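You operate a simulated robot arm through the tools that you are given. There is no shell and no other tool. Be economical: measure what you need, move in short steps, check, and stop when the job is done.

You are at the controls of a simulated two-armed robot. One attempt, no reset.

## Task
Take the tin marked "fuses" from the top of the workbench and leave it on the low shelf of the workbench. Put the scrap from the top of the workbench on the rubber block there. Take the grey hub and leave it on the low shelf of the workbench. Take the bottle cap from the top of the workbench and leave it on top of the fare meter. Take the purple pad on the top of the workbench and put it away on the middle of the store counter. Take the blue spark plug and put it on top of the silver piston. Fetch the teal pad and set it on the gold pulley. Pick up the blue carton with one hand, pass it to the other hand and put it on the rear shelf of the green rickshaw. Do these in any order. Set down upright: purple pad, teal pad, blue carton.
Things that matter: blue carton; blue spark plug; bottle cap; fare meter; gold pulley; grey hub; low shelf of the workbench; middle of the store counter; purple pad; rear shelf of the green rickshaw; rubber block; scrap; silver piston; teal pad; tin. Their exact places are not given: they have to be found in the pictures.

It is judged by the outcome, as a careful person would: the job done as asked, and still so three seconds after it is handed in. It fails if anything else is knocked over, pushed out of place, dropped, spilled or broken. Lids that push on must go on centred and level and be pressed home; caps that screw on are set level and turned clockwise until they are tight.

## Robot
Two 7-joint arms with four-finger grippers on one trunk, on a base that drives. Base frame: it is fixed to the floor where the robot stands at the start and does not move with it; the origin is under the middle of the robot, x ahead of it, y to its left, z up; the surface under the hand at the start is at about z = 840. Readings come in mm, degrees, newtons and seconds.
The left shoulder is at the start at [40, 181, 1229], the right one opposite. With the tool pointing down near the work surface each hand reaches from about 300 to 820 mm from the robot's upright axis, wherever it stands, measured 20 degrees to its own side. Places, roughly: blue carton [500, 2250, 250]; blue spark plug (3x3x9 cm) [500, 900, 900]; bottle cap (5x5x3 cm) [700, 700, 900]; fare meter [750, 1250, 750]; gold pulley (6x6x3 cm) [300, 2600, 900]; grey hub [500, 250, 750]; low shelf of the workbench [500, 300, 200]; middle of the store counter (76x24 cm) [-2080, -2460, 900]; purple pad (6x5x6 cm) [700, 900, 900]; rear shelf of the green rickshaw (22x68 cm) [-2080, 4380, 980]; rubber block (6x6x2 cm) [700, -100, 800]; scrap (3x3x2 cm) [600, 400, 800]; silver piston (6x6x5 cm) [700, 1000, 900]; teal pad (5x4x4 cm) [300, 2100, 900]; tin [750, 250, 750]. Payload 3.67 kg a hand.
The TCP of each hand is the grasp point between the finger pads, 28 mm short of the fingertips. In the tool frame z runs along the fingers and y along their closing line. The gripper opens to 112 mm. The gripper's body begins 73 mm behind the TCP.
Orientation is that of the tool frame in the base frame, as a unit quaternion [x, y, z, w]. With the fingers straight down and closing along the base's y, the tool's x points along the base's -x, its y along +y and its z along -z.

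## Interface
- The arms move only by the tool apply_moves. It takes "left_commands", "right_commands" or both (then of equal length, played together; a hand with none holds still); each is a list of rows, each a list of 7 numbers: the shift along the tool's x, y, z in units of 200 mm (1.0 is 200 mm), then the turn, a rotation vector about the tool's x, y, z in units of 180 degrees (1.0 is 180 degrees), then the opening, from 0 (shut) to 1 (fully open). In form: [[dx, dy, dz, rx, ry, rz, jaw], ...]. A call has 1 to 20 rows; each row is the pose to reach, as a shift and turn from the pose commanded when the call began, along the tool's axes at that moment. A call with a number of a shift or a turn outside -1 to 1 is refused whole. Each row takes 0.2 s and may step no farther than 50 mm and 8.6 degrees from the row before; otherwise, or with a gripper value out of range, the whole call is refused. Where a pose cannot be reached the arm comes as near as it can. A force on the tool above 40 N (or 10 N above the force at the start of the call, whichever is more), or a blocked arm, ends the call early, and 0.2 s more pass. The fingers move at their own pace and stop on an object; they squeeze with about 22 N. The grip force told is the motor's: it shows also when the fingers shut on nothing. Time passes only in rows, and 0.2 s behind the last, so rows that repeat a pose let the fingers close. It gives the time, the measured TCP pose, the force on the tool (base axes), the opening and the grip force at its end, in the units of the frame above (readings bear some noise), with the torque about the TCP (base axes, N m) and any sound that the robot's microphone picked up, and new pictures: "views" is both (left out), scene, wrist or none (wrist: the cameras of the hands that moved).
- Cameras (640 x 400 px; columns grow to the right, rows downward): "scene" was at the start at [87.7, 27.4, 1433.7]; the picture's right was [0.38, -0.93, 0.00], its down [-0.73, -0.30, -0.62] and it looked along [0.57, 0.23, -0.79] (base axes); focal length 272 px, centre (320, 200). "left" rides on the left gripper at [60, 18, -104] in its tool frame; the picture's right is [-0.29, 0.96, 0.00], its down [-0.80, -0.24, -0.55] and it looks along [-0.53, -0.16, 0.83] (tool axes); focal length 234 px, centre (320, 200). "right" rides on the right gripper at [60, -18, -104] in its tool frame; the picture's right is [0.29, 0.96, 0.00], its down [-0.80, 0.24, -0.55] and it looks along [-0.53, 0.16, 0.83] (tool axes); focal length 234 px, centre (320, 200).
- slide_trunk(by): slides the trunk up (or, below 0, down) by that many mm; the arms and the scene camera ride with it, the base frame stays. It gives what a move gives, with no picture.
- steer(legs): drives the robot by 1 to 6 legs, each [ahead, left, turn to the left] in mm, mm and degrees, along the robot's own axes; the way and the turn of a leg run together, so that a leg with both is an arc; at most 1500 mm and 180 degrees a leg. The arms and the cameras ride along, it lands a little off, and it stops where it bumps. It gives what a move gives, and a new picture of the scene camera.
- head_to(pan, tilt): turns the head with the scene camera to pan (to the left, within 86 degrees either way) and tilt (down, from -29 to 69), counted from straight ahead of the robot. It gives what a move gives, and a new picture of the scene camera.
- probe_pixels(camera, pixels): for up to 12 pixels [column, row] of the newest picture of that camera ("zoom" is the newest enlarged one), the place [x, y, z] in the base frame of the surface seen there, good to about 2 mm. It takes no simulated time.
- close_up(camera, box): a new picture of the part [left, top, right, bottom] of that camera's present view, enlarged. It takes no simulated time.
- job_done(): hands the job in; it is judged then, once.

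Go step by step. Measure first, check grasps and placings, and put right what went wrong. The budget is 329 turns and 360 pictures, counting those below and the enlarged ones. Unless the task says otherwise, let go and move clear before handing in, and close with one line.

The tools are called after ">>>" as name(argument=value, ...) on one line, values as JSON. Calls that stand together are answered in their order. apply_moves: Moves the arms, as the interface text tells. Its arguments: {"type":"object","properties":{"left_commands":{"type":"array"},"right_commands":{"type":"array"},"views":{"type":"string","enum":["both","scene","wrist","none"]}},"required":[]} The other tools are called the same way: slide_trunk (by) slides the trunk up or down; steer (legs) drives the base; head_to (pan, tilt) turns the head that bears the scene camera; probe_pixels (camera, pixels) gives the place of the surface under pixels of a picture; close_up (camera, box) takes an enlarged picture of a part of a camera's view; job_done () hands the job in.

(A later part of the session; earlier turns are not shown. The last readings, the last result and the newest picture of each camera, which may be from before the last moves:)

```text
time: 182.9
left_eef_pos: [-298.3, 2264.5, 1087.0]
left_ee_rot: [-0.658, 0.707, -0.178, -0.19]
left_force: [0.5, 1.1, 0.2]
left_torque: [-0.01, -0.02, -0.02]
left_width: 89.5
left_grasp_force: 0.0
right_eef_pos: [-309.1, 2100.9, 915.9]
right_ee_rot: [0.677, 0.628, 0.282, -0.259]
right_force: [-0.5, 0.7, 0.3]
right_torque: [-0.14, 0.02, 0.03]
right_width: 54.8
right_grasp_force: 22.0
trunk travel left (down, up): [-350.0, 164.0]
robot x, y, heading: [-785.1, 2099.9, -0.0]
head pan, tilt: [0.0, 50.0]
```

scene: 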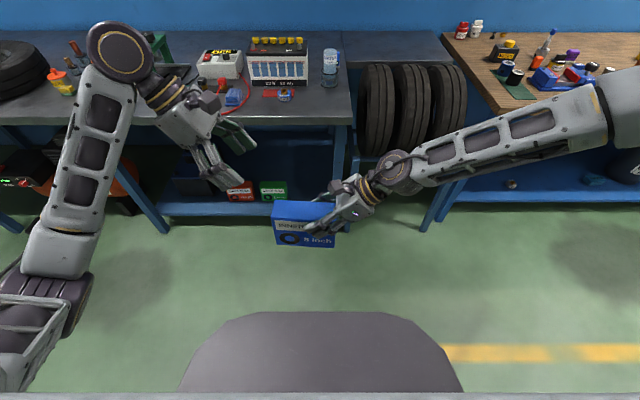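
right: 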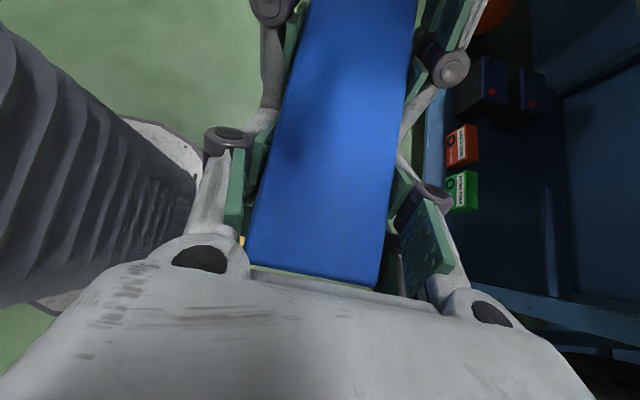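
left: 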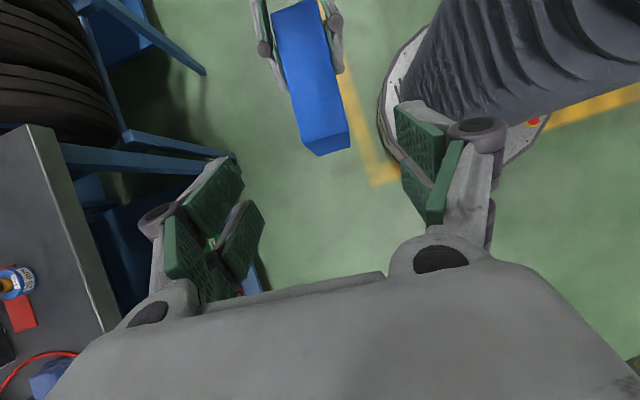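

The right hand has the carton and it's level. I'll turn left and look toward the rickshaw.

>>> steer(legs=[[-250, 0, 0], [0, 0, 90]])

>>> head_to(pan=20, tilt=20)

```text
time: 189.0
left_eef_pos: [-1199.8, 2590.8, 1086.0]
left_ee_rot: [0.965, -0.037, 0.259, 0.01]
left_force: [0.1, -0.4, 0.2]
left_torque: [-0.01, -0.01, 0.04]
left_width: 89.5
left_grasp_force: 0.1
right_eef_pos: [-1037.7, 2578.9, 916.0]
right_ee_rot: [0.037, 0.923, 0.016, -0.382]
right_force: [-0.1, 0.2, -1.3]
right_torque: [0.0, -0.11, 0.01]
right_width: 54.9
right_grasp_force: 22.6
trunk travel left (down, up): [-350.0, 164.0]
robot x, y, heading: [-1038.5, 2099.3, 89.4]
head pan, tilt: [0.0, 50.0]
```

scene: 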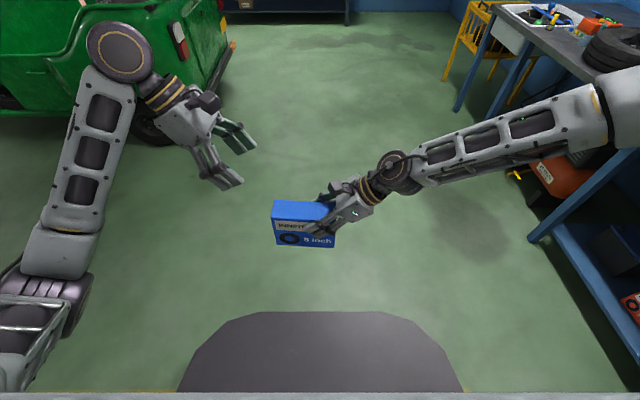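

```text
time: 189.9
left_eef_pos: [-1198.5, 2592.5, 1084.9]
left_ee_rot: [0.965, -0.037, 0.26, 0.01]
left_force: [0.7, -0.5, 0.1]
left_torque: [0.03, 0.02, 0.01]
left_width: 89.6
left_grasp_force: 0.1
right_eef_pos: [-1037.7, 2580.3, 917.0]
right_ee_rot: [0.037, 0.923, 0.016, -0.383]
right_force: [-0.2, 0.3, 1.7]
right_torque: [0.02, -0.1, 0.02]
right_width: 55.1
right_grasp_force: 21.7
trunk travel left (down, up): [-350.0, 164.0]
robot x, y, heading: [-1041.5, 2100.2, 89.5]
head pan, tilt: [20.0, 20.0]
```

scene: 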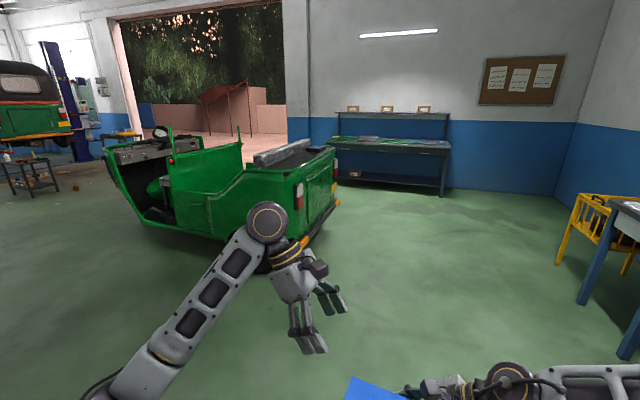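

>>> probe_pixels(camera="scene", pixels=[[300, 157], [275, 160], [318, 152], [290, 152], [334, 185], [280, 185], [255, 155], [320, 220], [300, 162], [333, 155]])

>>> close_up(camera="scene", box=[180, 120, 360, 240])

```text
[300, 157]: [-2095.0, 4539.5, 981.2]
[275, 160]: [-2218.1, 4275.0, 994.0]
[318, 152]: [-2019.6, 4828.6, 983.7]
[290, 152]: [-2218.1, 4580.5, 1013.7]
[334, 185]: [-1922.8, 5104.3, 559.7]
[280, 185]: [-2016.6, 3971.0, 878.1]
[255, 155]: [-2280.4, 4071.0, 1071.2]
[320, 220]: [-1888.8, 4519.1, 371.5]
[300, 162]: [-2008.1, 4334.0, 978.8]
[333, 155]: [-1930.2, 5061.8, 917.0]
```

```text
3.33 times, centred on (270, 180) of scene
```

zoom: 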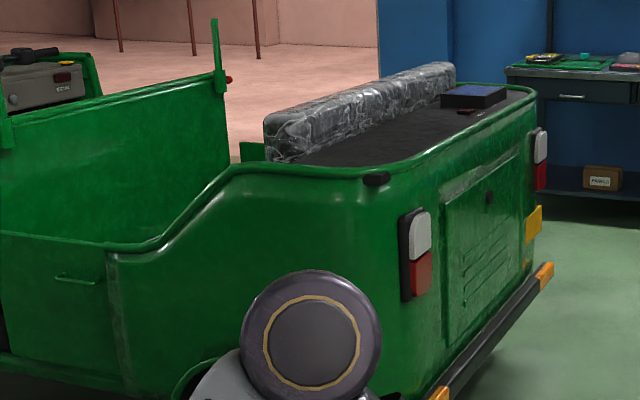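

The shelf is at z≈979 behind the rickshaw's seat; the rear faces +x. I'll drive up along x≈−1040 and turn to face it.

>>> steer(legs=[[1150, 0, 0.5], [1130, 0, 0], [0, 0, 90]])

>>> slide_trunk(by=160)

>>> head_to(pan=0, tilt=35)

```text
time: 205.7
left_eef_pos: [-1539.7, 4220.0, 1086.5]
left_ee_rot: [0.708, 0.656, 0.19, -0.177]
left_force: [-0.1, 0.2, 0.3]
left_torque: [0.01, -0.03, 0.01]
left_width: 89.5
left_grasp_force: 0.1
right_eef_pos: [-1527.1, 4383.5, 917.3]
right_ee_rot: [-0.628, 0.678, -0.26, -0.281]
right_force: [0.7, 0.6, -0.3]
right_torque: [0.14, 0.0, -0.01]
right_width: 55.1
right_grasp_force: 22.1
trunk travel left (down, up): [-350.0, 164.0]
robot x, y, heading: [-1046.6, 4383.4, 179.7]
head pan, tilt: [20.0, 20.0]
```

scene: 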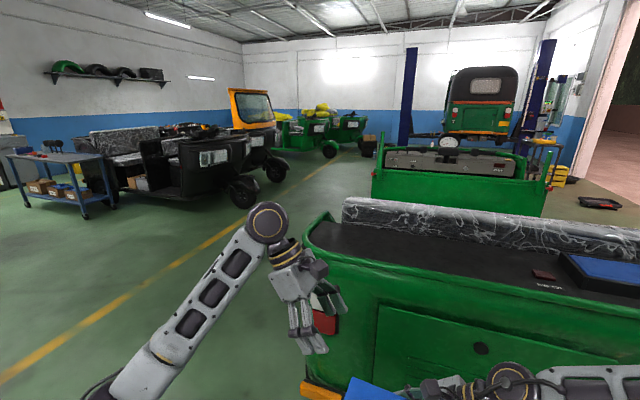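

```text
time: 207.5
left_eef_pos: [-1538.7, 4221.2, 1245.9]
left_ee_rot: [0.708, 0.657, 0.189, -0.177]
left_force: [0.0, 0.4, -0.1]
left_torque: [0.01, -0.01, -0.01]
left_width: 89.4
left_grasp_force: 0.0
right_eef_pos: [-1528.2, 4383.5, 1076.3]
right_ee_rot: [-0.628, 0.677, -0.261, -0.281]
right_force: [-0.6, 0.3, -4.5]
right_torque: [0.17, -0.01, -0.03]
right_width: 54.9
right_grasp_force: 22.5
trunk travel left (down, up): [-510.0, 4.0]
robot x, y, heading: [-1046.9, 4385.1, 179.9]
head pan, tilt: [20.0, 20.0]
```

```text
time: 208.4
left_eef_pos: [-1538.6, 4221.7, 1245.6]
left_ee_rot: [0.708, 0.657, 0.19, -0.176]
left_force: [-0.3, 0.0, -0.9]
left_torque: [-0.01, -0.05, 0.0]
left_width: 89.7
left_grasp_force: 0.1
right_eef_pos: [-1526.9, 4383.6, 1076.6]
right_ee_rot: [-0.628, 0.678, -0.26, -0.28]
right_force: [-0.5, 0.7, -4.2]
right_torque: [0.13, -0.02, 0.01]
right_width: 54.7
right_grasp_force: 22.4
trunk travel left (down, up): [-510.0, 4.0]
robot x, y, heading: [-1049.5, 4382.0, 180.0]
head pan, tilt: [0.0, 35.0]
```

scene: 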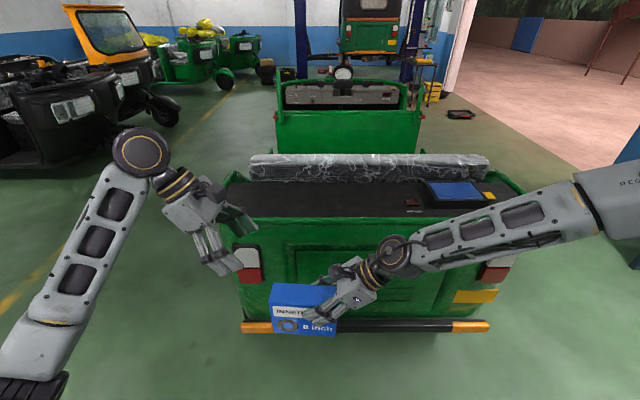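

>>> probe_pixels(camera="scene", pixels=[[300, 188], [300, 212], [300, 220], [260, 200], [350, 195], [410, 203], [240, 190], [310, 180], [460, 190], [300, 216], [370, 326], [350, 210]])

>>> close_up(camera="scene", box=[220, 140, 540, 340])

```text
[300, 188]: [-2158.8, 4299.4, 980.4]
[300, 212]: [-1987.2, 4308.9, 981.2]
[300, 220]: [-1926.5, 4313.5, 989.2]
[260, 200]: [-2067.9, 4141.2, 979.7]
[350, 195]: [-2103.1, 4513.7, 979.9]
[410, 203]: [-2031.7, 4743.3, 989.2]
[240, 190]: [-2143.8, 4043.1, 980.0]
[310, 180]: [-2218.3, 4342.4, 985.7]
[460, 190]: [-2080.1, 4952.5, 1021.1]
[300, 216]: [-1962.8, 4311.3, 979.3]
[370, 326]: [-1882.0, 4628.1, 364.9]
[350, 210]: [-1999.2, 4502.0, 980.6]
```

```text
2.00 times, centred on (380, 240) of scene
```

zoom: 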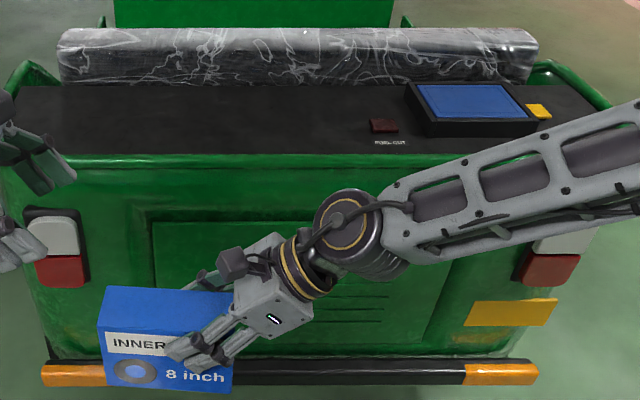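

Shelf z 980, x −2210…−1955, clear for y≈4030–4700. I'll raise the right hand 70 mm and drive forward about 510 mm.

>>> apply_moves(right_commands=[[0.08, 0, -0.08, 0, 0, 0, 0.25], [0.16, 0, -0.16, 0, 0, 0, 0.25], [0.248, 0, -0.247, 0, 0, 0, 0.25], [0.248, 0, -0.247, 0, 0, 0, 0.25]], left_commands=[[-0.15, 0, -0.05, 0, 0, 0, 0.8], [-0.3, 0, -0.1, 0, 0, 0, 0.8], [-0.45, 0.1, -0.15, 0, 0, 0, 0.8], [-0.45, 0.2, -0.15, 0, 0, 0, 0.8]], views="none")

>>> steer(legs=[[510, 0, 0]])

```text
time: 209.4
left_eef_pos: [-1504.2, 4125.6, 1227.0]
left_ee_rot: [0.707, 0.657, 0.19, -0.178]
left_force: [0.4, -0.3, 0.5]
left_torque: [-0.02, 0.04, 0.02]
left_width: 89.4
left_grasp_force: 0.0
right_eef_pos: [-1526.5, 4381.3, 1149.0]
right_ee_rot: [-0.627, 0.678, -0.26, -0.282]
right_force: [-0.9, 1.0, -3.7]
right_torque: [0.15, 0.02, -0.02]
right_width: 54.8
right_grasp_force: 22.0
trunk travel left (down, up): [-510.0, 4.0]
robot x, y, heading: [-1048.4, 4384.0, 179.8]
head pan, tilt: [0.0, 35.0]
```

```text
time: 212.4
left_eef_pos: [-2009.4, 4127.9, 1226.0]
left_ee_rot: [0.708, 0.657, 0.19, -0.177]
left_force: [-0.4, -0.2, 0.5]
left_torque: [0.02, -0.02, 0.01]
left_width: 89.5
left_grasp_force: 0.0
right_eef_pos: [-2031.5, 4383.7, 1147.0]
right_ee_rot: [-0.627, 0.678, -0.26, -0.282]
right_force: [0.1, -0.1, -3.9]
right_torque: [0.15, 0.04, 0.01]
right_width: 54.9
right_grasp_force: 22.0
trunk travel left (down, up): [-510.0, 4.0]
robot x, y, heading: [-1553.0, 4385.9, 179.8]
head pan, tilt: [0.0, 35.0]
```

scene: 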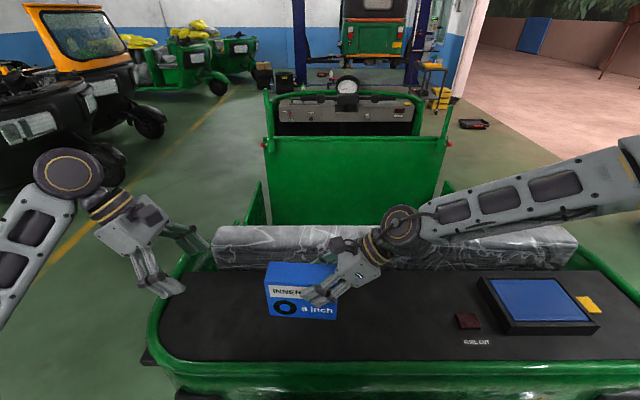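

>>> probe_pixels(camera="scene", pixels=[[268, 311], [300, 315], [334, 318], [268, 287], [285, 265], [325, 267], [300, 340], [255, 300]])

```text
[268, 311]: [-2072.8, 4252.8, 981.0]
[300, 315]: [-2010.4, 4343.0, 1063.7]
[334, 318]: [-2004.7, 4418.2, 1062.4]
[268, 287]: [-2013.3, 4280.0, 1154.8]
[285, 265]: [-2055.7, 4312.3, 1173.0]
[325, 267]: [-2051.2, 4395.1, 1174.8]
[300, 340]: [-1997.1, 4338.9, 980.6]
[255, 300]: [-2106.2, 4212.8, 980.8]
```

Carton bottom is at about 1053; I'll lower 70 mm, then finish gently.

>>> apply_moves(right_commands=[[-0.1, 0, 0.1, 0, 0, 0, 0.25], [-0.18, 0, 0.179, 0, 0, 0, 0.25], [-0.23, 0, 0.229, 0, 0, 0, 0.25], [-0.245, 0, 0.244, 0, 0, 0, 0.25], [-0.245, 0, 0.244, 0, 0, 0, 0.25]], views="both")

>>> close_up(camera="scene", box=[230, 220, 430, 350])

```text
time: 213.6
left_eef_pos: [-2011.2, 4127.5, 1226.7]
left_ee_rot: [0.708, 0.657, 0.19, -0.176]
left_force: [-0.8, -0.1, -1.3]
left_torque: [-0.01, -0.01, 0.02]
left_width: 89.5
left_grasp_force: 0.1
right_eef_pos: [-2033.3, 4384.0, 1077.6]
right_ee_rot: [-0.628, 0.678, -0.26, -0.28]
right_force: [-0.3, -0.2, -4.8]
right_torque: [0.14, -0.01, -0.03]
right_width: 54.9
right_grasp_force: 22.2
trunk travel left (down, up): [-510.0, 4.0]
robot x, y, heading: [-1552.0, 4384.7, 179.8]
head pan, tilt: [0.0, 35.0]
```

scene: 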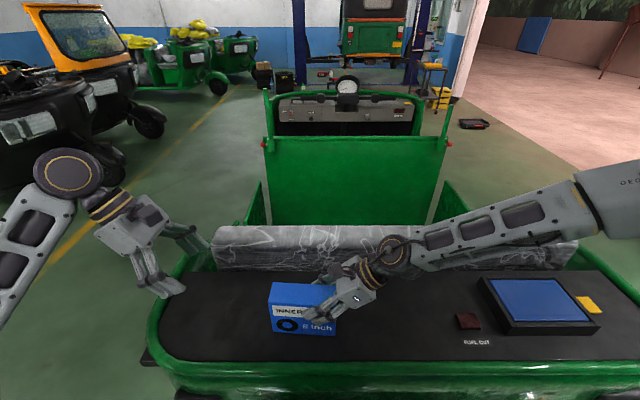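
right: 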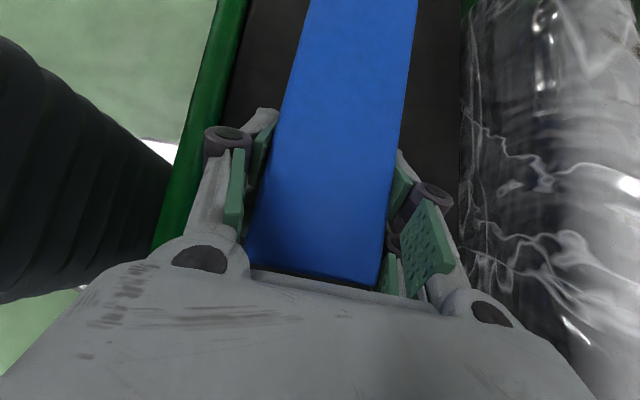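

```text
3.08 times, centred on (330, 285) of scene
```

zoom: 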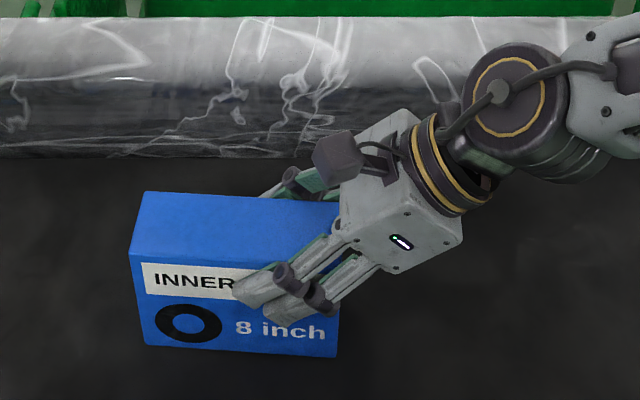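

>>> apply_moves(right_commands=[[-0.007, 0, 0.007, 0, 0, 0, 0.25], [-0.011, 0, 0.011, 0, 0, 0, 0.25], [-0.013, 0, 0.013, 0, 0, 0, 0.25], [-0.013, 0, 0.013, 0, 0, 0, 0.25]], views="none")

```text
time: 214.6
left_eef_pos: [-2010.4, 4126.7, 1226.9]
left_ee_rot: [0.707, 0.657, 0.191, -0.177]
left_force: [-0.3, -0.4, 0.6]
left_torque: [-0.01, 0.03, -0.03]
left_width: 89.6
left_grasp_force: 0.1
right_eef_pos: [-2032.3, 4386.0, 1076.4]
right_ee_rot: [-0.627, 0.678, -0.26, -0.282]
right_force: [-0.2, -0.2, -4.1]
right_torque: [0.15, 0.05, -0.05]
right_width: 55.0
right_grasp_force: 22.4
trunk travel left (down, up): [-510.0, 4.0]
robot x, y, heading: [-1557.1, 4383.8, 179.8]
head pan, tilt: [0.0, 35.0]
```

>>> apply_moves(right_commands=[[-0.007, 0, 0.007, 0, 0, 0, 0.25], [-0.012, 0, 0.012, 0, 0, 0, 0.25], [-0.012, 0, 0.012, 0, 0, 0, 0.25]], views="none")

>>> probe_pixels(camera="scene", pixels=[[275, 330], [290, 332], [325, 333], [285, 288], [320, 288]])

```text
time: 215.4
left_eef_pos: [-2011.4, 4127.3, 1227.0]
left_ee_rot: [0.708, 0.657, 0.19, -0.176]
left_force: [-0.3, 0.3, 0.3]
left_torque: [-0.01, -0.01, 0.01]
left_width: 89.6
left_grasp_force: 0.1
right_eef_pos: [-2033.0, 4387.6, 1075.6]
right_ee_rot: [-0.628, 0.678, -0.26, -0.281]
right_force: [-0.7, -0.1, -3.9]
right_torque: [0.15, -0.02, 0.01]
right_width: 55.0
right_grasp_force: 22.0
right hand out of reach, approached as far as the arm can: row 1, 2, 3
trunk travel left (down, up): [-510.0, 4.0]
robot x, y, heading: [-1557.4, 4386.8, 179.7]
head pan, tilt: [0.0, 35.0]
```

```text
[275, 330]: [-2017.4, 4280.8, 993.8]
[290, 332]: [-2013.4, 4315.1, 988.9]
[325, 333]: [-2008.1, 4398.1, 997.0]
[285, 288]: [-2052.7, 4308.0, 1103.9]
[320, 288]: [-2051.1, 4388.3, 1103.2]
```

The arm is at its limit; the carton bottom is ≈2 mm above. I'll use the trunk for the last millimetres.

>>> slide_trunk(by=-2)

```text
time: 215.9
left_eef_pos: [-2009.3, 4127.9, 1225.4]
left_ee_rot: [0.708, 0.657, 0.189, -0.177]
left_force: [-1.0, 0.3, -0.3]
left_torque: [0.01, 0.05, -0.01]
left_width: 89.3
left_grasp_force: 0.1
right_eef_pos: [-2031.6, 4385.9, 1074.5]
right_ee_rot: [-0.628, 0.677, -0.26, -0.282]
right_force: [0.6, 2.5, 9.7]
right_torque: [-0.38, -0.23, -0.03]
right_width: 54.8
right_grasp_force: 21.8
trunk travel left (down, up): [-508.0, 6.0]
robot x, y, heading: [-1553.2, 4380.8, 180.1]
head pan, tilt: [0.0, 35.0]
```

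Contact made. I'll open and withdraw along the tool axis.

>>> apply_moves(right_commands=[[0, 0, 0, 0, 0, 0, 0.4], [0, 0, 0, 0, 0, 0, 0.7], [0, 0, 0, 0, 0, 0, 0.75], [0, 0, -0.1, 0, 0, 0, 0.75], [0, 0, -0.25, 0, 0, 0, 0.75], [0, 0, -0.45, 0, 0, 0, 0.75], [0, 0, -0.65, 0, 0, 0, 0.75], [0, 0, -0.85, 0, 0, 0, 0.75]], views="scene")

>>> close_up(camera="scene", box=[230, 220, 430, 350])

```text
time: 217.7
left_eef_pos: [-2009.9, 4128.2, 1224.7]
left_ee_rot: [0.709, 0.657, 0.189, -0.176]
left_force: [0.3, 0.0, 0.2]
left_torque: [-0.03, 0.04, 0.01]
left_width: 89.6
left_grasp_force: 0.1
right_eef_pos: [-2021.2, 4508.2, 1192.6]
right_ee_rot: [-0.628, 0.678, -0.26, -0.281]
right_force: [0.1, 0.6, 0.0]
right_torque: [0.0, 0.05, 0.01]
right_width: 84.2
right_grasp_force: 0.0
trunk travel left (down, up): [-508.0, 6.0]
robot x, y, heading: [-1554.6, 4384.2, 179.6]
head pan, tilt: [0.0, 35.0]
```

scene: 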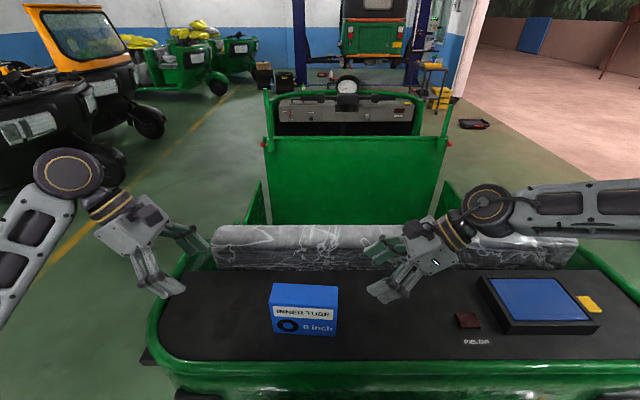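

```text
3.08 times, centred on (330, 285) of scene
```

zoom: 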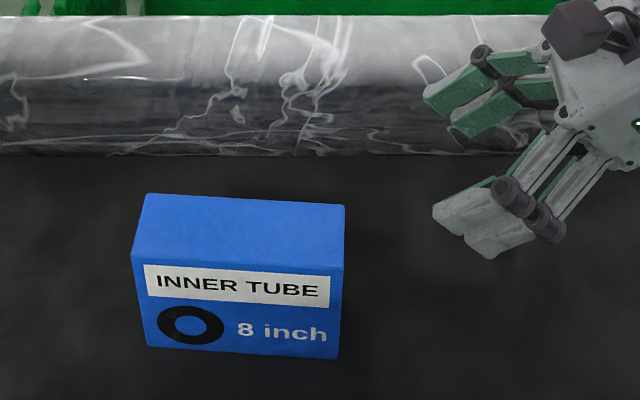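

The carton stands upright on the shelf. I'll back off, turn the hands back to straight-down and lower the trunk to its normal height.

>>> steer(legs=[[-500, 0, 0]])

>>> apply_moves(left_commands=[[0, 0, 0, -0.0104, -0.0112, 0.0388, 1], [0, 0, 0, -0.0208, -0.0223, 0.0775, 1], [0, 0, 0, -0.0313, -0.0335, 0.1163, 1], [0, 0, 0, -0.0417, -0.0447, 0.155, 1], [0, 0, 0, -0.0521, -0.0558, 0.1938, 1], [0, 0, 0, -0.0625, -0.067, 0.2325, 1], [0, 0, 0, -0.0729, -0.0782, 0.2713, 1], [0, 0, 0, -0.0833, -0.0893, 0.31, 1], [0, 0, 0, -0.0938, -0.1005, 0.3488, 1], [0, 0, 0, -0.1042, -0.1117, 0.3875, 1], [0, 0, 0, -0.1146, -0.1228, 0.4263, 1], [0, 0, 0, -0.125, -0.134, 0.465, 1], [0, 0, 0, -0.125, -0.134, 0.465, 1]], right_commands=[[0, 0, 0, 0.0158, -0.0146, -0.038, 1], [0, 0, 0, 0.0315, -0.0292, -0.076, 1], [0, 0, 0, 0.0473, -0.0438, -0.114, 1], [0, 0, 0, 0.0631, -0.0585, -0.152, 1], [0, 0, 0, 0.0788, -0.0731, -0.19, 1], [0, 0, 0, 0.0946, -0.0877, -0.228, 1], [0, 0, 0, 0.1104, -0.1023, -0.266, 1], [0, 0, 0, 0.1262, -0.1169, -0.304, 1], [0, 0, 0, 0.1419, -0.1315, -0.342, 1], [0, 0, 0, 0.1577, -0.1462, -0.38, 1], [0, 0, 0, 0.1735, -0.1608, -0.418, 1], [0, 0, 0, 0.1892, -0.1754, -0.456, 1], [0, 0, 0, 0.205, -0.19, -0.494, 1]], views="none")

>>> slide_trunk(by=-158)

```text
time: 220.8
left_eef_pos: [-1505.1, 4125.2, 1224.0]
left_ee_rot: [0.709, 0.655, 0.191, -0.176]
left_force: [0.0, -0.3, 0.7]
left_torque: [0.02, -0.03, -0.01]
left_width: 89.6
left_grasp_force: 0.1
right_eef_pos: [-1516.4, 4504.9, 1192.7]
right_ee_rot: [-0.627, 0.679, -0.26, -0.281]
right_force: [-0.5, 0.1, 0.2]
right_torque: [-0.01, -0.01, -0.03]
right_width: 83.7
right_grasp_force: 0.0
trunk travel left (down, up): [-508.0, 6.0]
robot x, y, heading: [-1047.1, 4379.0, 179.5]
head pan, tilt: [0.0, 35.0]
```

scene: 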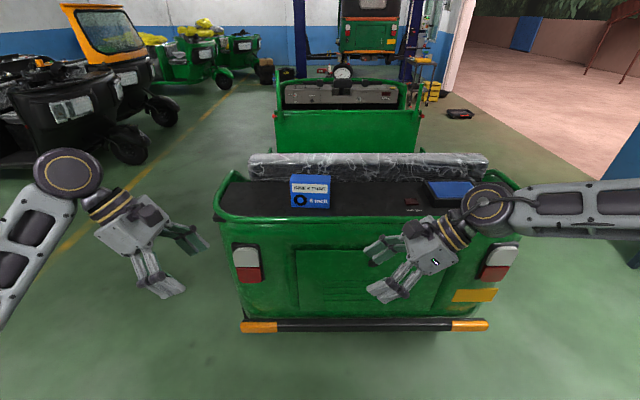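

```text
time: 223.6
left_eef_pos: [-1504.7, 4126.1, 1225.3]
left_ee_rot: [1.0, -0.003, 0.0, 0.0]
left_force: [-0.3, 0.0, 0.2]
left_torque: [-0.01, -0.02, 0.03]
left_width: 111.9
left_grasp_force: 0.1
right_eef_pos: [-1515.8, 4506.4, 1192.9]
right_ee_rot: [1.0, -0.001, 0.0, -0.001]
right_force: [-0.3, 0.4, 0.2]
right_torque: [-0.01, 0.01, 0.03]
right_width: 112.1
right_grasp_force: 0.0
trunk travel left (down, up): [-508.0, 6.0]
robot x, y, heading: [-1044.3, 4383.9, 179.9]
head pan, tilt: [0.0, 35.0]
```

```text
time: 225.4
left_eef_pos: [-1504.1, 4126.2, 1066.2]
left_ee_rot: [1.0, -0.001, -0.001, 0.0]
left_force: [0.2, -0.4, 0.6]
left_torque: [0.03, -0.03, 0.03]
left_width: 111.9
left_grasp_force: 0.0
right_eef_pos: [-1514.6, 4505.0, 1034.0]
right_ee_rot: [1.0, -0.002, 0.0, -0.001]
right_force: [0.0, -0.2, -0.2]
right_torque: [-0.02, -0.02, 0.04]
right_width: 112.0
right_grasp_force: 0.1
trunk travel left (down, up): [-350.0, 164.0]
robot x, y, heading: [-1047.0, 4384.8, 179.9]
head pan, tilt: [0.0, 35.0]
```

Next the purple pad. I'll raise the hands a little and drive back to the workbench.

>>> apply_moves(left_commands=[[0.1, 0, -0.2, 0, 0, 0, 1], [0.2, 0, -0.35, 0, 0, 0, 1], [0.3, 0, -0.4, 0, 0, 0, 1]], right_commands=[[0.1, 0, -0.2, 0, 0, 0, 1], [0.2, 0, -0.4, 0, 0, 0, 1], [0.3, 0, -0.5, 0, 0, 0, 1]], views="none")

>>> steer(legs=[[0, 0, 90], [1200, 0, 0], [1200, 0, 0], [1080, 0, 0], [0, 0, 90]])

```text
time: 226.2
left_eef_pos: [-1442.4, 4125.9, 1147.0]
left_ee_rot: [1.0, -0.001, 0.001, 0.0]
left_force: [0.3, 0.0, -0.5]
left_torque: [0.01, 0.08, 0.03]
left_width: 111.8
left_grasp_force: 0.0
right_eef_pos: [-1452.0, 4506.0, 1134.4]
right_ee_rot: [1.0, -0.002, -0.001, -0.002]
right_force: [1.0, 0.8, 0.4]
right_torque: [-0.02, 0.02, 0.0]
right_width: 112.1
right_grasp_force: 0.1
trunk travel left (down, up): [-350.0, 164.0]
robot x, y, heading: [-1044.8, 4383.1, 179.5]
head pan, tilt: [0.0, 35.0]
```

```text
time: 252.0
left_eef_pos: [-671.0, 1182.0, 1145.8]
left_ee_rot: [-0.006, 1.0, 0.001, 0.0]
left_force: [0.1, -0.4, 0.2]
left_torque: [-0.02, -0.04, 0.02]
left_width: 112.0
left_grasp_force: 0.0
right_eef_pos: [-654.9, 803.2, 1134.4]
right_ee_rot: [-0.007, 1.0, -0.001, -0.001]
right_force: [-0.2, 0.3, 0.0]
right_torque: [-0.05, 0.0, -0.03]
right_width: 112.1
right_grasp_force: 0.1
trunk travel left (down, up): [-350.0, 164.0]
robot x, y, heading: [-1064.4, 916.2, 0.7]
head pan, tilt: [0.0, 35.0]
```

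scene: 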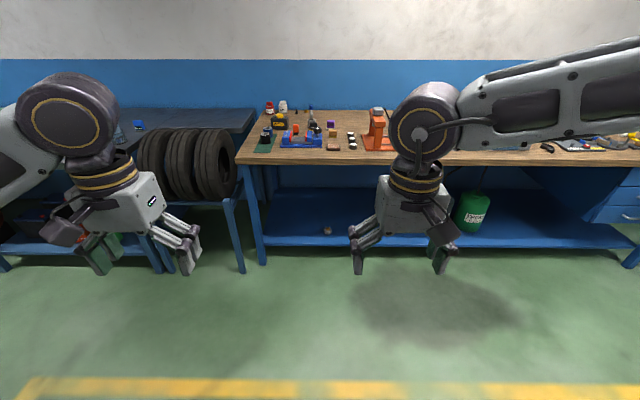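

>>> steer(legs=[[0, 0, -0.7], [1060, 0, 0]])

>>> head_to(pan=5, tilt=45)

```text
time: 258.0
left_eef_pos: [395.4, 1174.7, 1146.3]
left_ee_rot: [0.001, 1.0, 0.0, -0.001]
left_force: [-0.3, -0.4, 0.2]
left_torque: [-0.03, 0.01, -0.02]
left_width: 111.9
left_grasp_force: 0.0
right_eef_pos: [406.4, 795.7, 1133.3]
right_ee_rot: [-0.001, 1.0, -0.002, 0.001]
right_force: [0.2, 0.6, 0.1]
right_torque: [-0.01, -0.01, -0.04]
right_width: 112.0
right_grasp_force: 0.2
trunk travel left (down, up): [-350.0, 164.0]
robot x, y, heading: [-1.1, 915.7, -0.0]
head pan, tilt: [0.0, 35.0]
```

scene: 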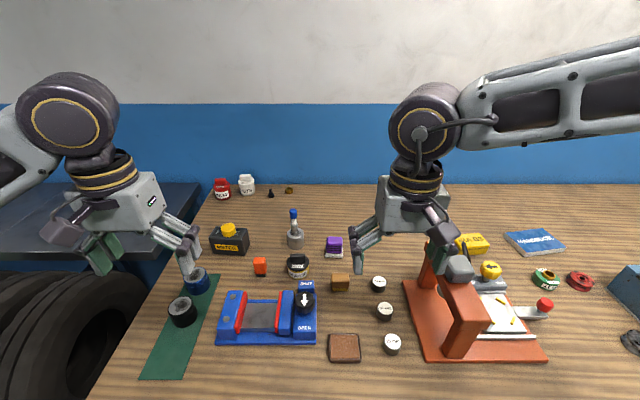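

```text
time: 258.7
left_eef_pos: [395.2, 1174.5, 1147.6]
left_ee_rot: [0.0, 1.0, 0.001, 0.0]
left_force: [0.8, 0.9, -0.6]
left_torque: [0.03, 0.01, 0.02]
left_width: 112.1
left_grasp_force: 0.0
right_eef_pos: [407.8, 796.2, 1132.7]
right_ee_rot: [-0.001, 1.0, 0.0, 0.0]
right_force: [0.0, -0.5, -0.7]
right_torque: [-0.01, -0.06, -0.03]
right_width: 112.0
right_grasp_force: 0.1
trunk travel left (down, up): [-350.0, 164.0]
robot x, y, heading: [-1.0, 919.7, -0.1]
head pan, tilt: [5.0, 45.0]
```

scene: 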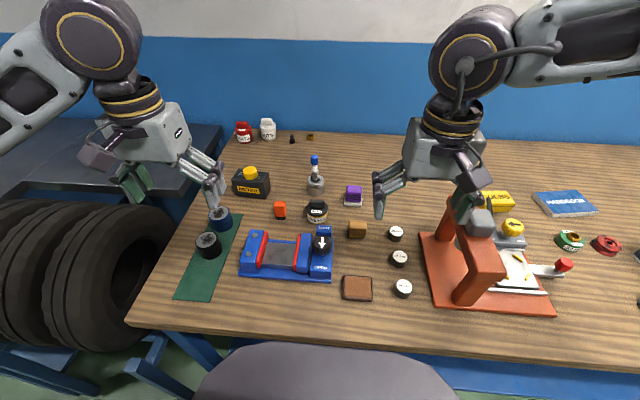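

Plug and cap are still in place. I'll bring the right hand over the purple pad.

>>> apply_moves(right_commands=[[-0.2, 0.07, 0, 0, 0, 0, 1], [-0.4, 0.14, 0, 0, 0, 0, 1], [-0.6, 0.21, 0, 0, 0, 0, 1], [-0.8, 0.28, 0, 0, 0, 0, 1], [-1.0, 0.34, 0, 0, 0, 0, 1]], views="none")

>>> apply_moves(right_commands=[[-0.15, 0, 0.1, 0, 0, 0, 1], [-0.3, 0, 0.25, 0, 0, 0, 1], [-0.38, 0, 0.4, 0, 0, 0, 1], [-0.38, 0, 0.55, 0, 0, 0, 0.9], [-0.38, 0, 0.65, 0, 0, 0, 0.8], [-0.38, 0, 0.65, 0, 0, 0, 0.75]], views="both")

```text
time: 259.9
left_eef_pos: [394.7, 1173.6, 1147.0]
left_ee_rot: [0.001, 1.0, -0.001, 0.0]
left_force: [0.2, -0.1, 0.4]
left_torque: [0.0, 0.0, -0.02]
left_width: 112.1
left_grasp_force: 0.1
right_eef_pos: [566.5, 814.7, 1133.6]
right_ee_rot: [0.0, 1.0, 0.0, 0.001]
right_force: [1.0, 0.1, -0.3]
right_torque: [0.01, 0.0, -0.02]
right_width: 112.0
right_grasp_force: 0.0
right hand out of reach, approached as far as the arm can: row 4, 5
trunk travel left (down, up): [-350.0, 164.0]
robot x, y, heading: [-2.6, 916.0, 0.0]
head pan, tilt: [5.0, 45.0]
```

```text
time: 261.3
left_eef_pos: [394.9, 1175.4, 1146.9]
left_ee_rot: [0.0, 1.0, 0.0, 0.0]
left_force: [0.4, 0.2, -0.3]
left_torque: [-0.02, -0.03, 0.0]
left_width: 112.0
left_grasp_force: 0.0
right_eef_pos: [599.8, 769.1, 1020.6]
right_ee_rot: [0.0, 1.0, 0.001, 0.0]
right_force: [0.0, -0.1, -0.8]
right_torque: [-0.01, 0.02, 0.01]
right_width: 83.8
right_grasp_force: 0.0
right hand out of reach, approached as far as the arm can: row 1, 2, 3, 4, 5, 6
trunk travel left (down, up): [-350.0, 164.0]
robot x, y, heading: [-6.7, 913.6, -0.2]
head pan, tilt: [5.0, 45.0]
```

scene: 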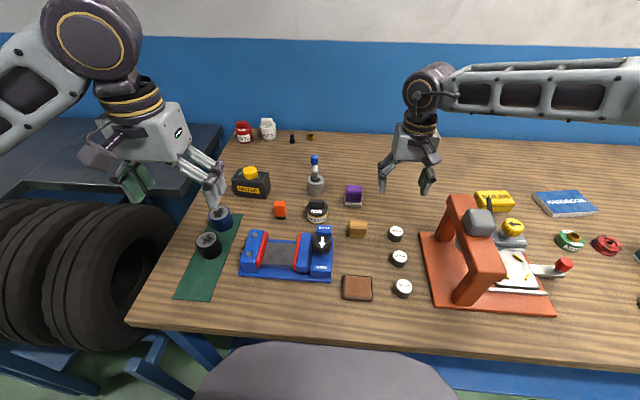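
right: 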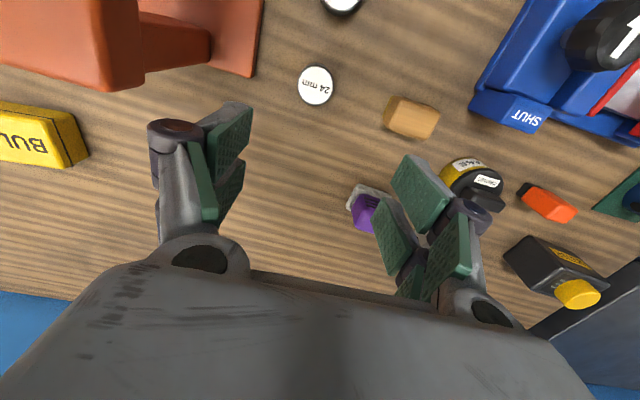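

Reach is limited across; I'll shift the base 120 mm left.

>>> steer(legs=[[0, 125, 0]])

>>> apply_moves(right_commands=[[-0.1, 0, 0, 0, 0, 0, 0.75], [-0.2, -0.1, 0, 0, 0, 0, 0.75], [-0.2, -0.12, 0.1, 0, 0, 0, 0.75], [-0.2, -0.12, 0.15, 0, 0, 0, 0.75]], views="both")

```text
time: 262.6
left_eef_pos: [395.6, 1298.9, 1147.2]
left_ee_rot: [-0.001, 1.0, -0.001, -0.001]
left_force: [-0.3, -0.4, -0.4]
left_torque: [-0.03, 0.02, 0.03]
left_width: 112.0
left_grasp_force: 0.0
right_eef_pos: [599.9, 893.3, 1019.6]
right_ee_rot: [0.0, 1.0, 0.0, 0.001]
right_force: [-0.2, 0.3, -1.0]
right_torque: [0.02, -0.02, 0.03]
right_width: 84.1
right_grasp_force: 0.0
trunk travel left (down, up): [-350.0, 164.0]
robot x, y, heading: [-2.2, 1041.3, -0.3]
head pan, tilt: [5.0, 45.0]
```

scene: 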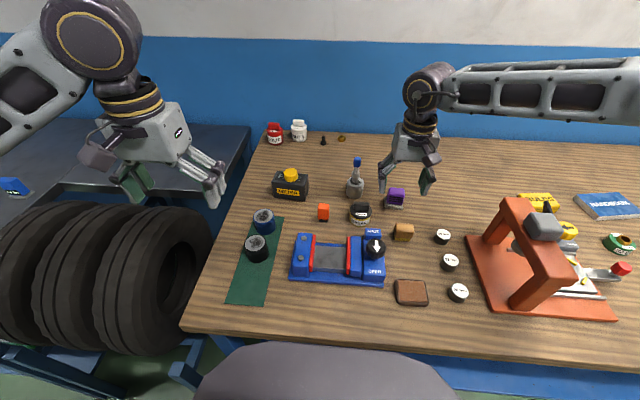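

```text
time: 263.6
left_eef_pos: [395.5, 1298.2, 1145.6]
left_ee_rot: [0.001, 1.0, 0.0, 0.0]
left_force: [0.0, 0.3, 0.0]
left_torque: [0.0, -0.02, 0.0]
left_width: 112.0
left_grasp_force: 0.0
right_eef_pos: [626.4, 858.6, 1000.8]
right_ee_rot: [-0.001, 1.0, 0.001, 0.002]
right_force: [0.5, -0.5, -0.7]
right_torque: [0.02, -0.01, -0.03]
right_width: 84.0
right_grasp_force: 0.0
right hand out of reach, approached as far as the arm can: row 1, 2, 3, 4
trunk travel left (down, up): [-350.0, 164.0]
robot x, y, heading: [2.7, 1041.6, -0.2]
head pan, tilt: [5.0, 45.0]
```

scene: 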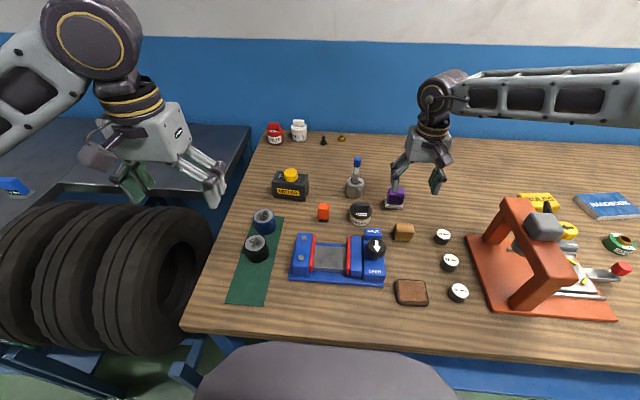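
right: 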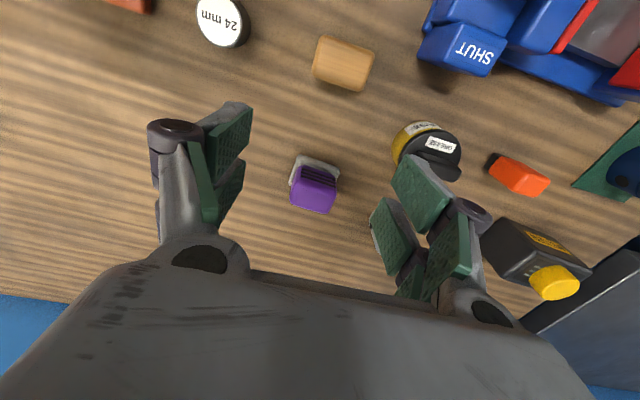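

The right arm reaches only x≈626 in this posture. I'll check the pad's position, and test whether it extends farther when lower.

>>> probe_pixels(camera="right", pixels=[[296, 178], [335, 180], [298, 205], [330, 210], [313, 195], [312, 163], [290, 182]])

>>> apply_moves(right_commands=[[-0.05, 0, 0, 0, 0, 0, 0.75], [-0.15, 0, 0.0, 0, 0, 0, 0.75], [-0.2, -0.1, 0.0, 0, 0, 0, 0.75], [-0.2, -0.2, 0.0, 0, 0, 0, 0.75]], views="none")

```text
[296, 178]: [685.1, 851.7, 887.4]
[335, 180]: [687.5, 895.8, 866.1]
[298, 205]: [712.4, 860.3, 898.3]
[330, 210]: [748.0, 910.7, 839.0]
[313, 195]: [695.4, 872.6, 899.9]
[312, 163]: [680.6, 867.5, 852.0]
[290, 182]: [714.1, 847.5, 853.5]
```

```text
time: 264.6
left_eef_pos: [395.6, 1298.5, 1146.9]
left_ee_rot: [-0.001, 1.0, 0.0, 0.001]
left_force: [0.1, -0.2, 0.3]
left_torque: [-0.03, -0.01, -0.01]
left_width: 111.8
left_grasp_force: 0.0
right_eef_pos: [660.0, 813.8, 1003.4]
right_ee_rot: [0.0, 1.0, 0.0, 0.001]
right_force: [-0.4, 0.3, -0.7]
right_torque: [0.0, 0.01, -0.01]
right_width: 84.0
right_grasp_force: 0.1
right hand out of reach, approached as far as the arm can: row 1, 2, 3, 4
trunk travel left (down, up): [-350.0, 164.0]
robot x, y, heading: [-3.3, 1041.8, -0.2]
head pan, tilt: [5.0, 45.0]
```

Reach grows toward the hand's own side, so I'll shift the base another 75 mm left.

>>> steer(legs=[[0, 75, 0]])

>>> apply_moves(right_commands=[[-0.1, -0.05, 0.05, 0, 0, 0, 0.75], [-0.2, -0.07, 0.1, 0, 0, 0, 0.75], [-0.2, -0.08, 0.15, 0, 0, 0, 0.75], [-0.2, -0.08, 0.15, 0, 0, 0, 0.75]], views="both")

```text
time: 265.6
left_eef_pos: [396.6, 1372.7, 1145.7]
left_ee_rot: [0.0, 1.0, 0.0, 0.0]
left_force: [-0.3, 0.4, -0.4]
left_torque: [-0.04, 0.01, -0.02]
left_width: 112.2
left_grasp_force: 0.1
right_eef_pos: [659.2, 887.9, 1003.8]
right_ee_rot: [-0.001, 1.0, -0.001, 0.001]
right_force: [-0.2, 0.4, 0.9]
right_torque: [-0.02, -0.03, -0.01]
right_width: 84.1
right_grasp_force: 0.0
trunk travel left (down, up): [-350.0, 164.0]
robot x, y, heading: [-0.5, 1120.0, -0.0]
head pan, tilt: [5.0, 45.0]
```

scene: 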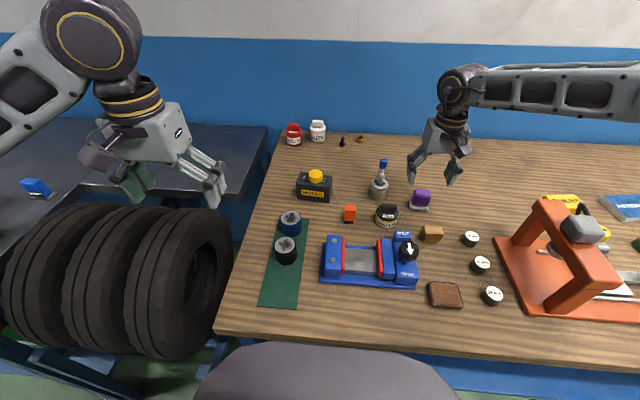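

```text
time: 266.6
left_eef_pos: [396.0, 1373.2, 1146.5]
left_ee_rot: [0.0, 1.0, -0.001, 0.0]
left_force: [0.1, -1.2, 1.2]
left_torque: [0.0, 0.04, 0.0]
left_width: 112.0
left_grasp_force: 0.1
right_eef_pos: [668.9, 857.9, 985.8]
right_ee_rot: [0.0, 1.0, 0.0, 0.001]
right_force: [-0.1, -0.4, -0.8]
right_torque: [0.01, -0.02, 0.02]
right_width: 84.0
right_grasp_force: 0.0
right hand out of reach, approached as far as the arm can: row 1, 2, 3, 4
trunk travel left (down, up): [-350.0, 164.0]
robot x, y, heading: [-3.8, 1115.5, -0.2]
head pan, tilt: [5.0, 45.0]
```

scene: 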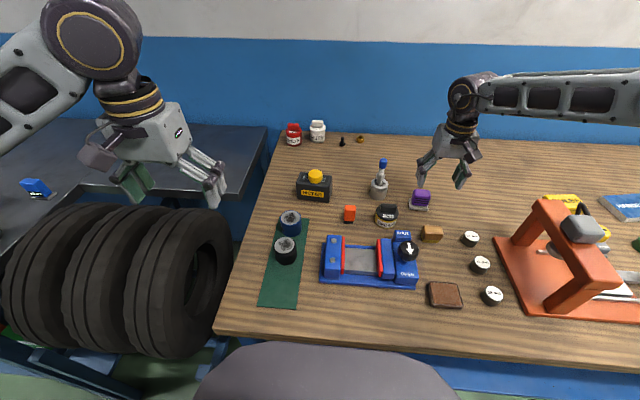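
right: 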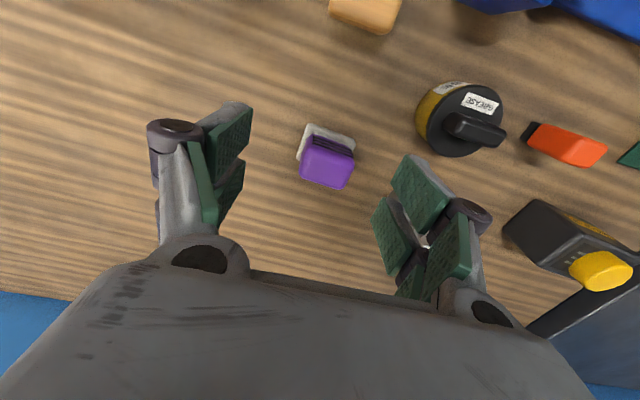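

The right arm's posture limits it. I'll retract it and use the left hand, which reached this spot earlier.

>>> apply_moves(right_commands=[[0, 0, -0.2, 0, 0, 0, 1], [0, 0, -0.4, 0, 0, 0, 1], [0, 0, -0.6, 0, 0, 0, 1], [0, 0, -0.75, 0, 0, 0, 1], [0.2, -0.05, -0.75, 0, 0, 0, 1], [0.4, -0.1, -0.75, 0, 0, 0, 1], [0.6, -0.15, -0.75, 0, 0, 0, 1], [0.8, -0.2, -0.75, 0, 0, 0, 1], [1.0, -0.25, -0.75, 0, 0, 0, 1]], views="none")

>>> apply_moves(right_commands=[[0.2, 0, 0, 0, 0, 0, 1], [0.4, 0, 0, 0, 0, 0, 1], [0.55, 0, 0, 0, 0, 0, 1]], views="none")

>>> steer(legs=[[0, -310, 0]])

```text
time: 268.6
left_eef_pos: [393.5, 1372.1, 1148.0]
left_ee_rot: [0.0, 1.0, 0.0, 0.001]
left_force: [-0.2, -0.2, -0.3]
left_torque: [0.02, -0.03, 0.01]
left_width: 111.6
left_grasp_force: 0.0
right_eef_pos: [469.2, 808.1, 1135.9]
right_ee_rot: [-0.001, 1.0, 0.0, 0.002]
right_force: [-1.1, -0.7, 0.4]
right_torque: [0.03, -0.01, 0.02]
right_width: 112.1
right_grasp_force: 0.1
trunk travel left (down, up): [-350.0, 164.0]
robot x, y, heading: [-2.1, 1113.0, -0.2]
head pan, tilt: [5.0, 45.0]
```

```text
time: 269.4
left_eef_pos: [395.5, 1373.6, 1146.4]
left_ee_rot: [0.0, 1.0, 0.0, 0.0]
left_force: [0.5, 0.8, -0.2]
left_torque: [-0.01, -0.01, 0.0]
left_width: 112.1
left_grasp_force: 0.0
right_eef_pos: [360.7, 808.9, 1135.1]
right_ee_rot: [0.0, 1.0, 0.0, 0.001]
right_force: [-0.2, -0.4, -0.5]
right_torque: [0.04, -0.01, 0.0]
right_width: 111.7
right_grasp_force: 0.0
trunk travel left (down, up): [-350.0, 164.0]
robot x, y, heading: [3.4, 1116.0, 0.1]
head pan, tilt: [5.0, 45.0]
```

```text
time: 271.6
left_eef_pos: [394.3, 1065.7, 1147.0]
left_ee_rot: [-0.001, 1.0, 0.0, 0.0]
left_force: [0.2, 0.4, 0.0]
left_torque: [0.03, 0.02, -0.01]
left_width: 112.2
left_grasp_force: 0.1
right_eef_pos: [359.7, 499.7, 1134.7]
right_ee_rot: [-0.001, 1.0, 0.0, 0.001]
right_force: [-1.2, 0.0, -0.2]
right_torque: [0.02, -0.02, -0.02]
right_width: 112.1
right_grasp_force: 0.1
trunk travel left (down, up): [-350.0, 164.0]
robot x, y, heading: [-1.1, 807.0, 0.0]
head pan, tilt: [5.0, 45.0]
```

scene: 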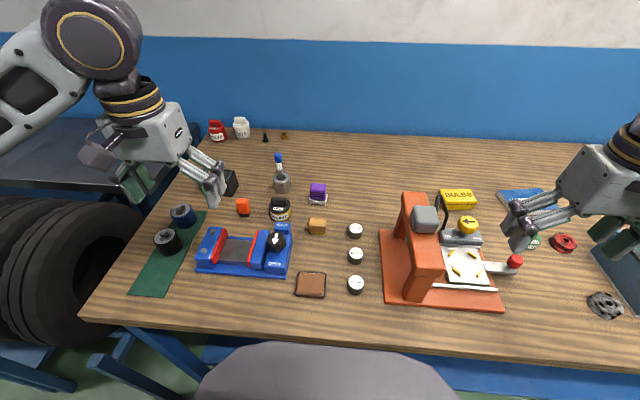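

>>> apply_moves(left_commands=[[-0.15, -0.15, 0, 0, 0, 0, 1], [-0.3, -0.3, 0, 0, 0, 0, 1], [-0.45, -0.45, 0, 0, 0, 0, 1], [-0.6, -0.6, 0, 0, 0, 0, 1], [-0.75, -0.75, 0, 0, 0, 0, 1], [-0.9, -0.87, 0, 0, 0, 0, 1], [-1.0, -0.95, 0.1, 0, 0, 0, 0.8]], views="none")

>>> apply_moves(left_commands=[[-0.15, 0, 0.1, 0, 0, 0, 0.75], [-0.3, 0, 0.2, 0, 0, 0, 0.75], [-0.45, 0, 0.3, 0, 0, 0, 0.75], [-0.5, 0, 0.45, 0, 0, 0, 0.75], [-0.5, 0, 0.55, 0, 0, 0, 0.75], [-0.5, 0, 0.55, 0, 0, 0, 0.75]], views="both")

```text
time: 273.2
left_eef_pos: [596.1, 875.4, 1125.7]
left_ee_rot: [-0.002, 1.0, 0.0, 0.001]
left_force: [0.5, -0.1, -0.1]
left_torque: [-0.02, 0.02, 0.02]
left_width: 89.7
left_grasp_force: 0.0
right_eef_pos: [360.9, 500.2, 1134.2]
right_ee_rot: [-0.001, 1.0, 0.0, 0.001]
right_force: [0.2, -0.8, 0.0]
right_torque: [-0.01, 0.02, 0.0]
right_width: 111.8
right_grasp_force: 0.0
trunk travel left (down, up): [-350.0, 164.0]
robot x, y, heading: [-1.5, 806.0, -0.0]
head pan, tilt: [5.0, 45.0]
```

```text
time: 274.6
left_eef_pos: [694.7, 876.5, 1015.7]
left_ee_rot: [0.0, 1.0, 0.0, 0.0]
left_force: [0.4, 0.0, -0.8]
left_torque: [0.0, 0.02, 0.01]
left_width: 84.2
left_grasp_force: 0.0
right_eef_pos: [359.5, 499.0, 1135.1]
right_ee_rot: [-0.001, 1.0, 0.001, 0.002]
right_force: [0.4, -0.2, -0.2]
right_torque: [0.0, 0.0, -0.01]
right_width: 112.2
right_grasp_force: 0.0
trunk travel left (down, up): [-350.0, 164.0]
robot x, y, heading: [-3.5, 805.6, 0.1]
head pan, tilt: [5.0, 45.0]
```

scene: 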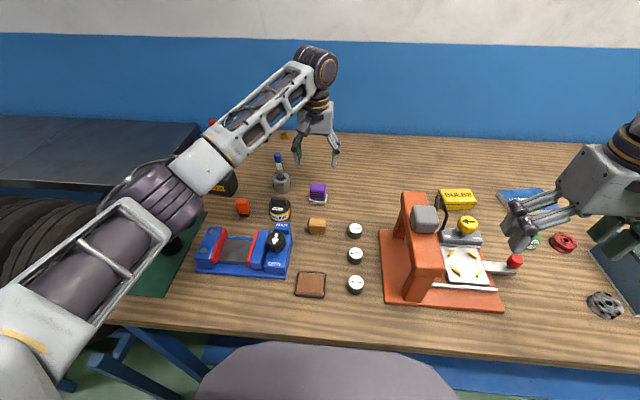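
left: 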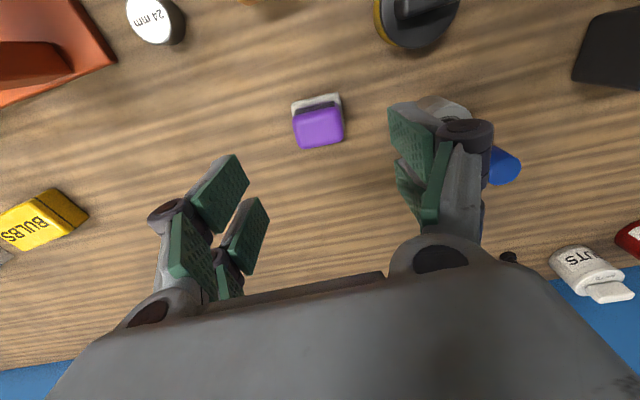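

>>> probe_pixels(camera="left", pixels=[[294, 118], [341, 112], [300, 145], [342, 138], [318, 128], [295, 105], [338, 97], [318, 102]])

>>> close_up(camera="left", box=[260, 70, 460, 195])

```text
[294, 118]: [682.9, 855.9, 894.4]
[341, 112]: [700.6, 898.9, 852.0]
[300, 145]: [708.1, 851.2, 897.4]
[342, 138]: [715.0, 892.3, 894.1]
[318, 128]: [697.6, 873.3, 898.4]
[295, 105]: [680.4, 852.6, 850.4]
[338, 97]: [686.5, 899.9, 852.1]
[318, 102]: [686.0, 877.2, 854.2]
```

```text
3.20 times, centred on (360, 132) of left
```

zoom: 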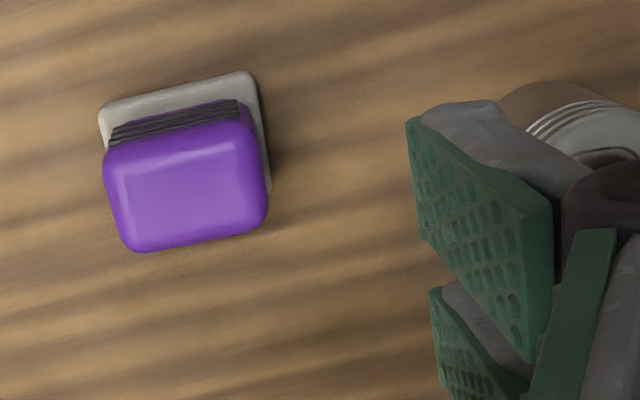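

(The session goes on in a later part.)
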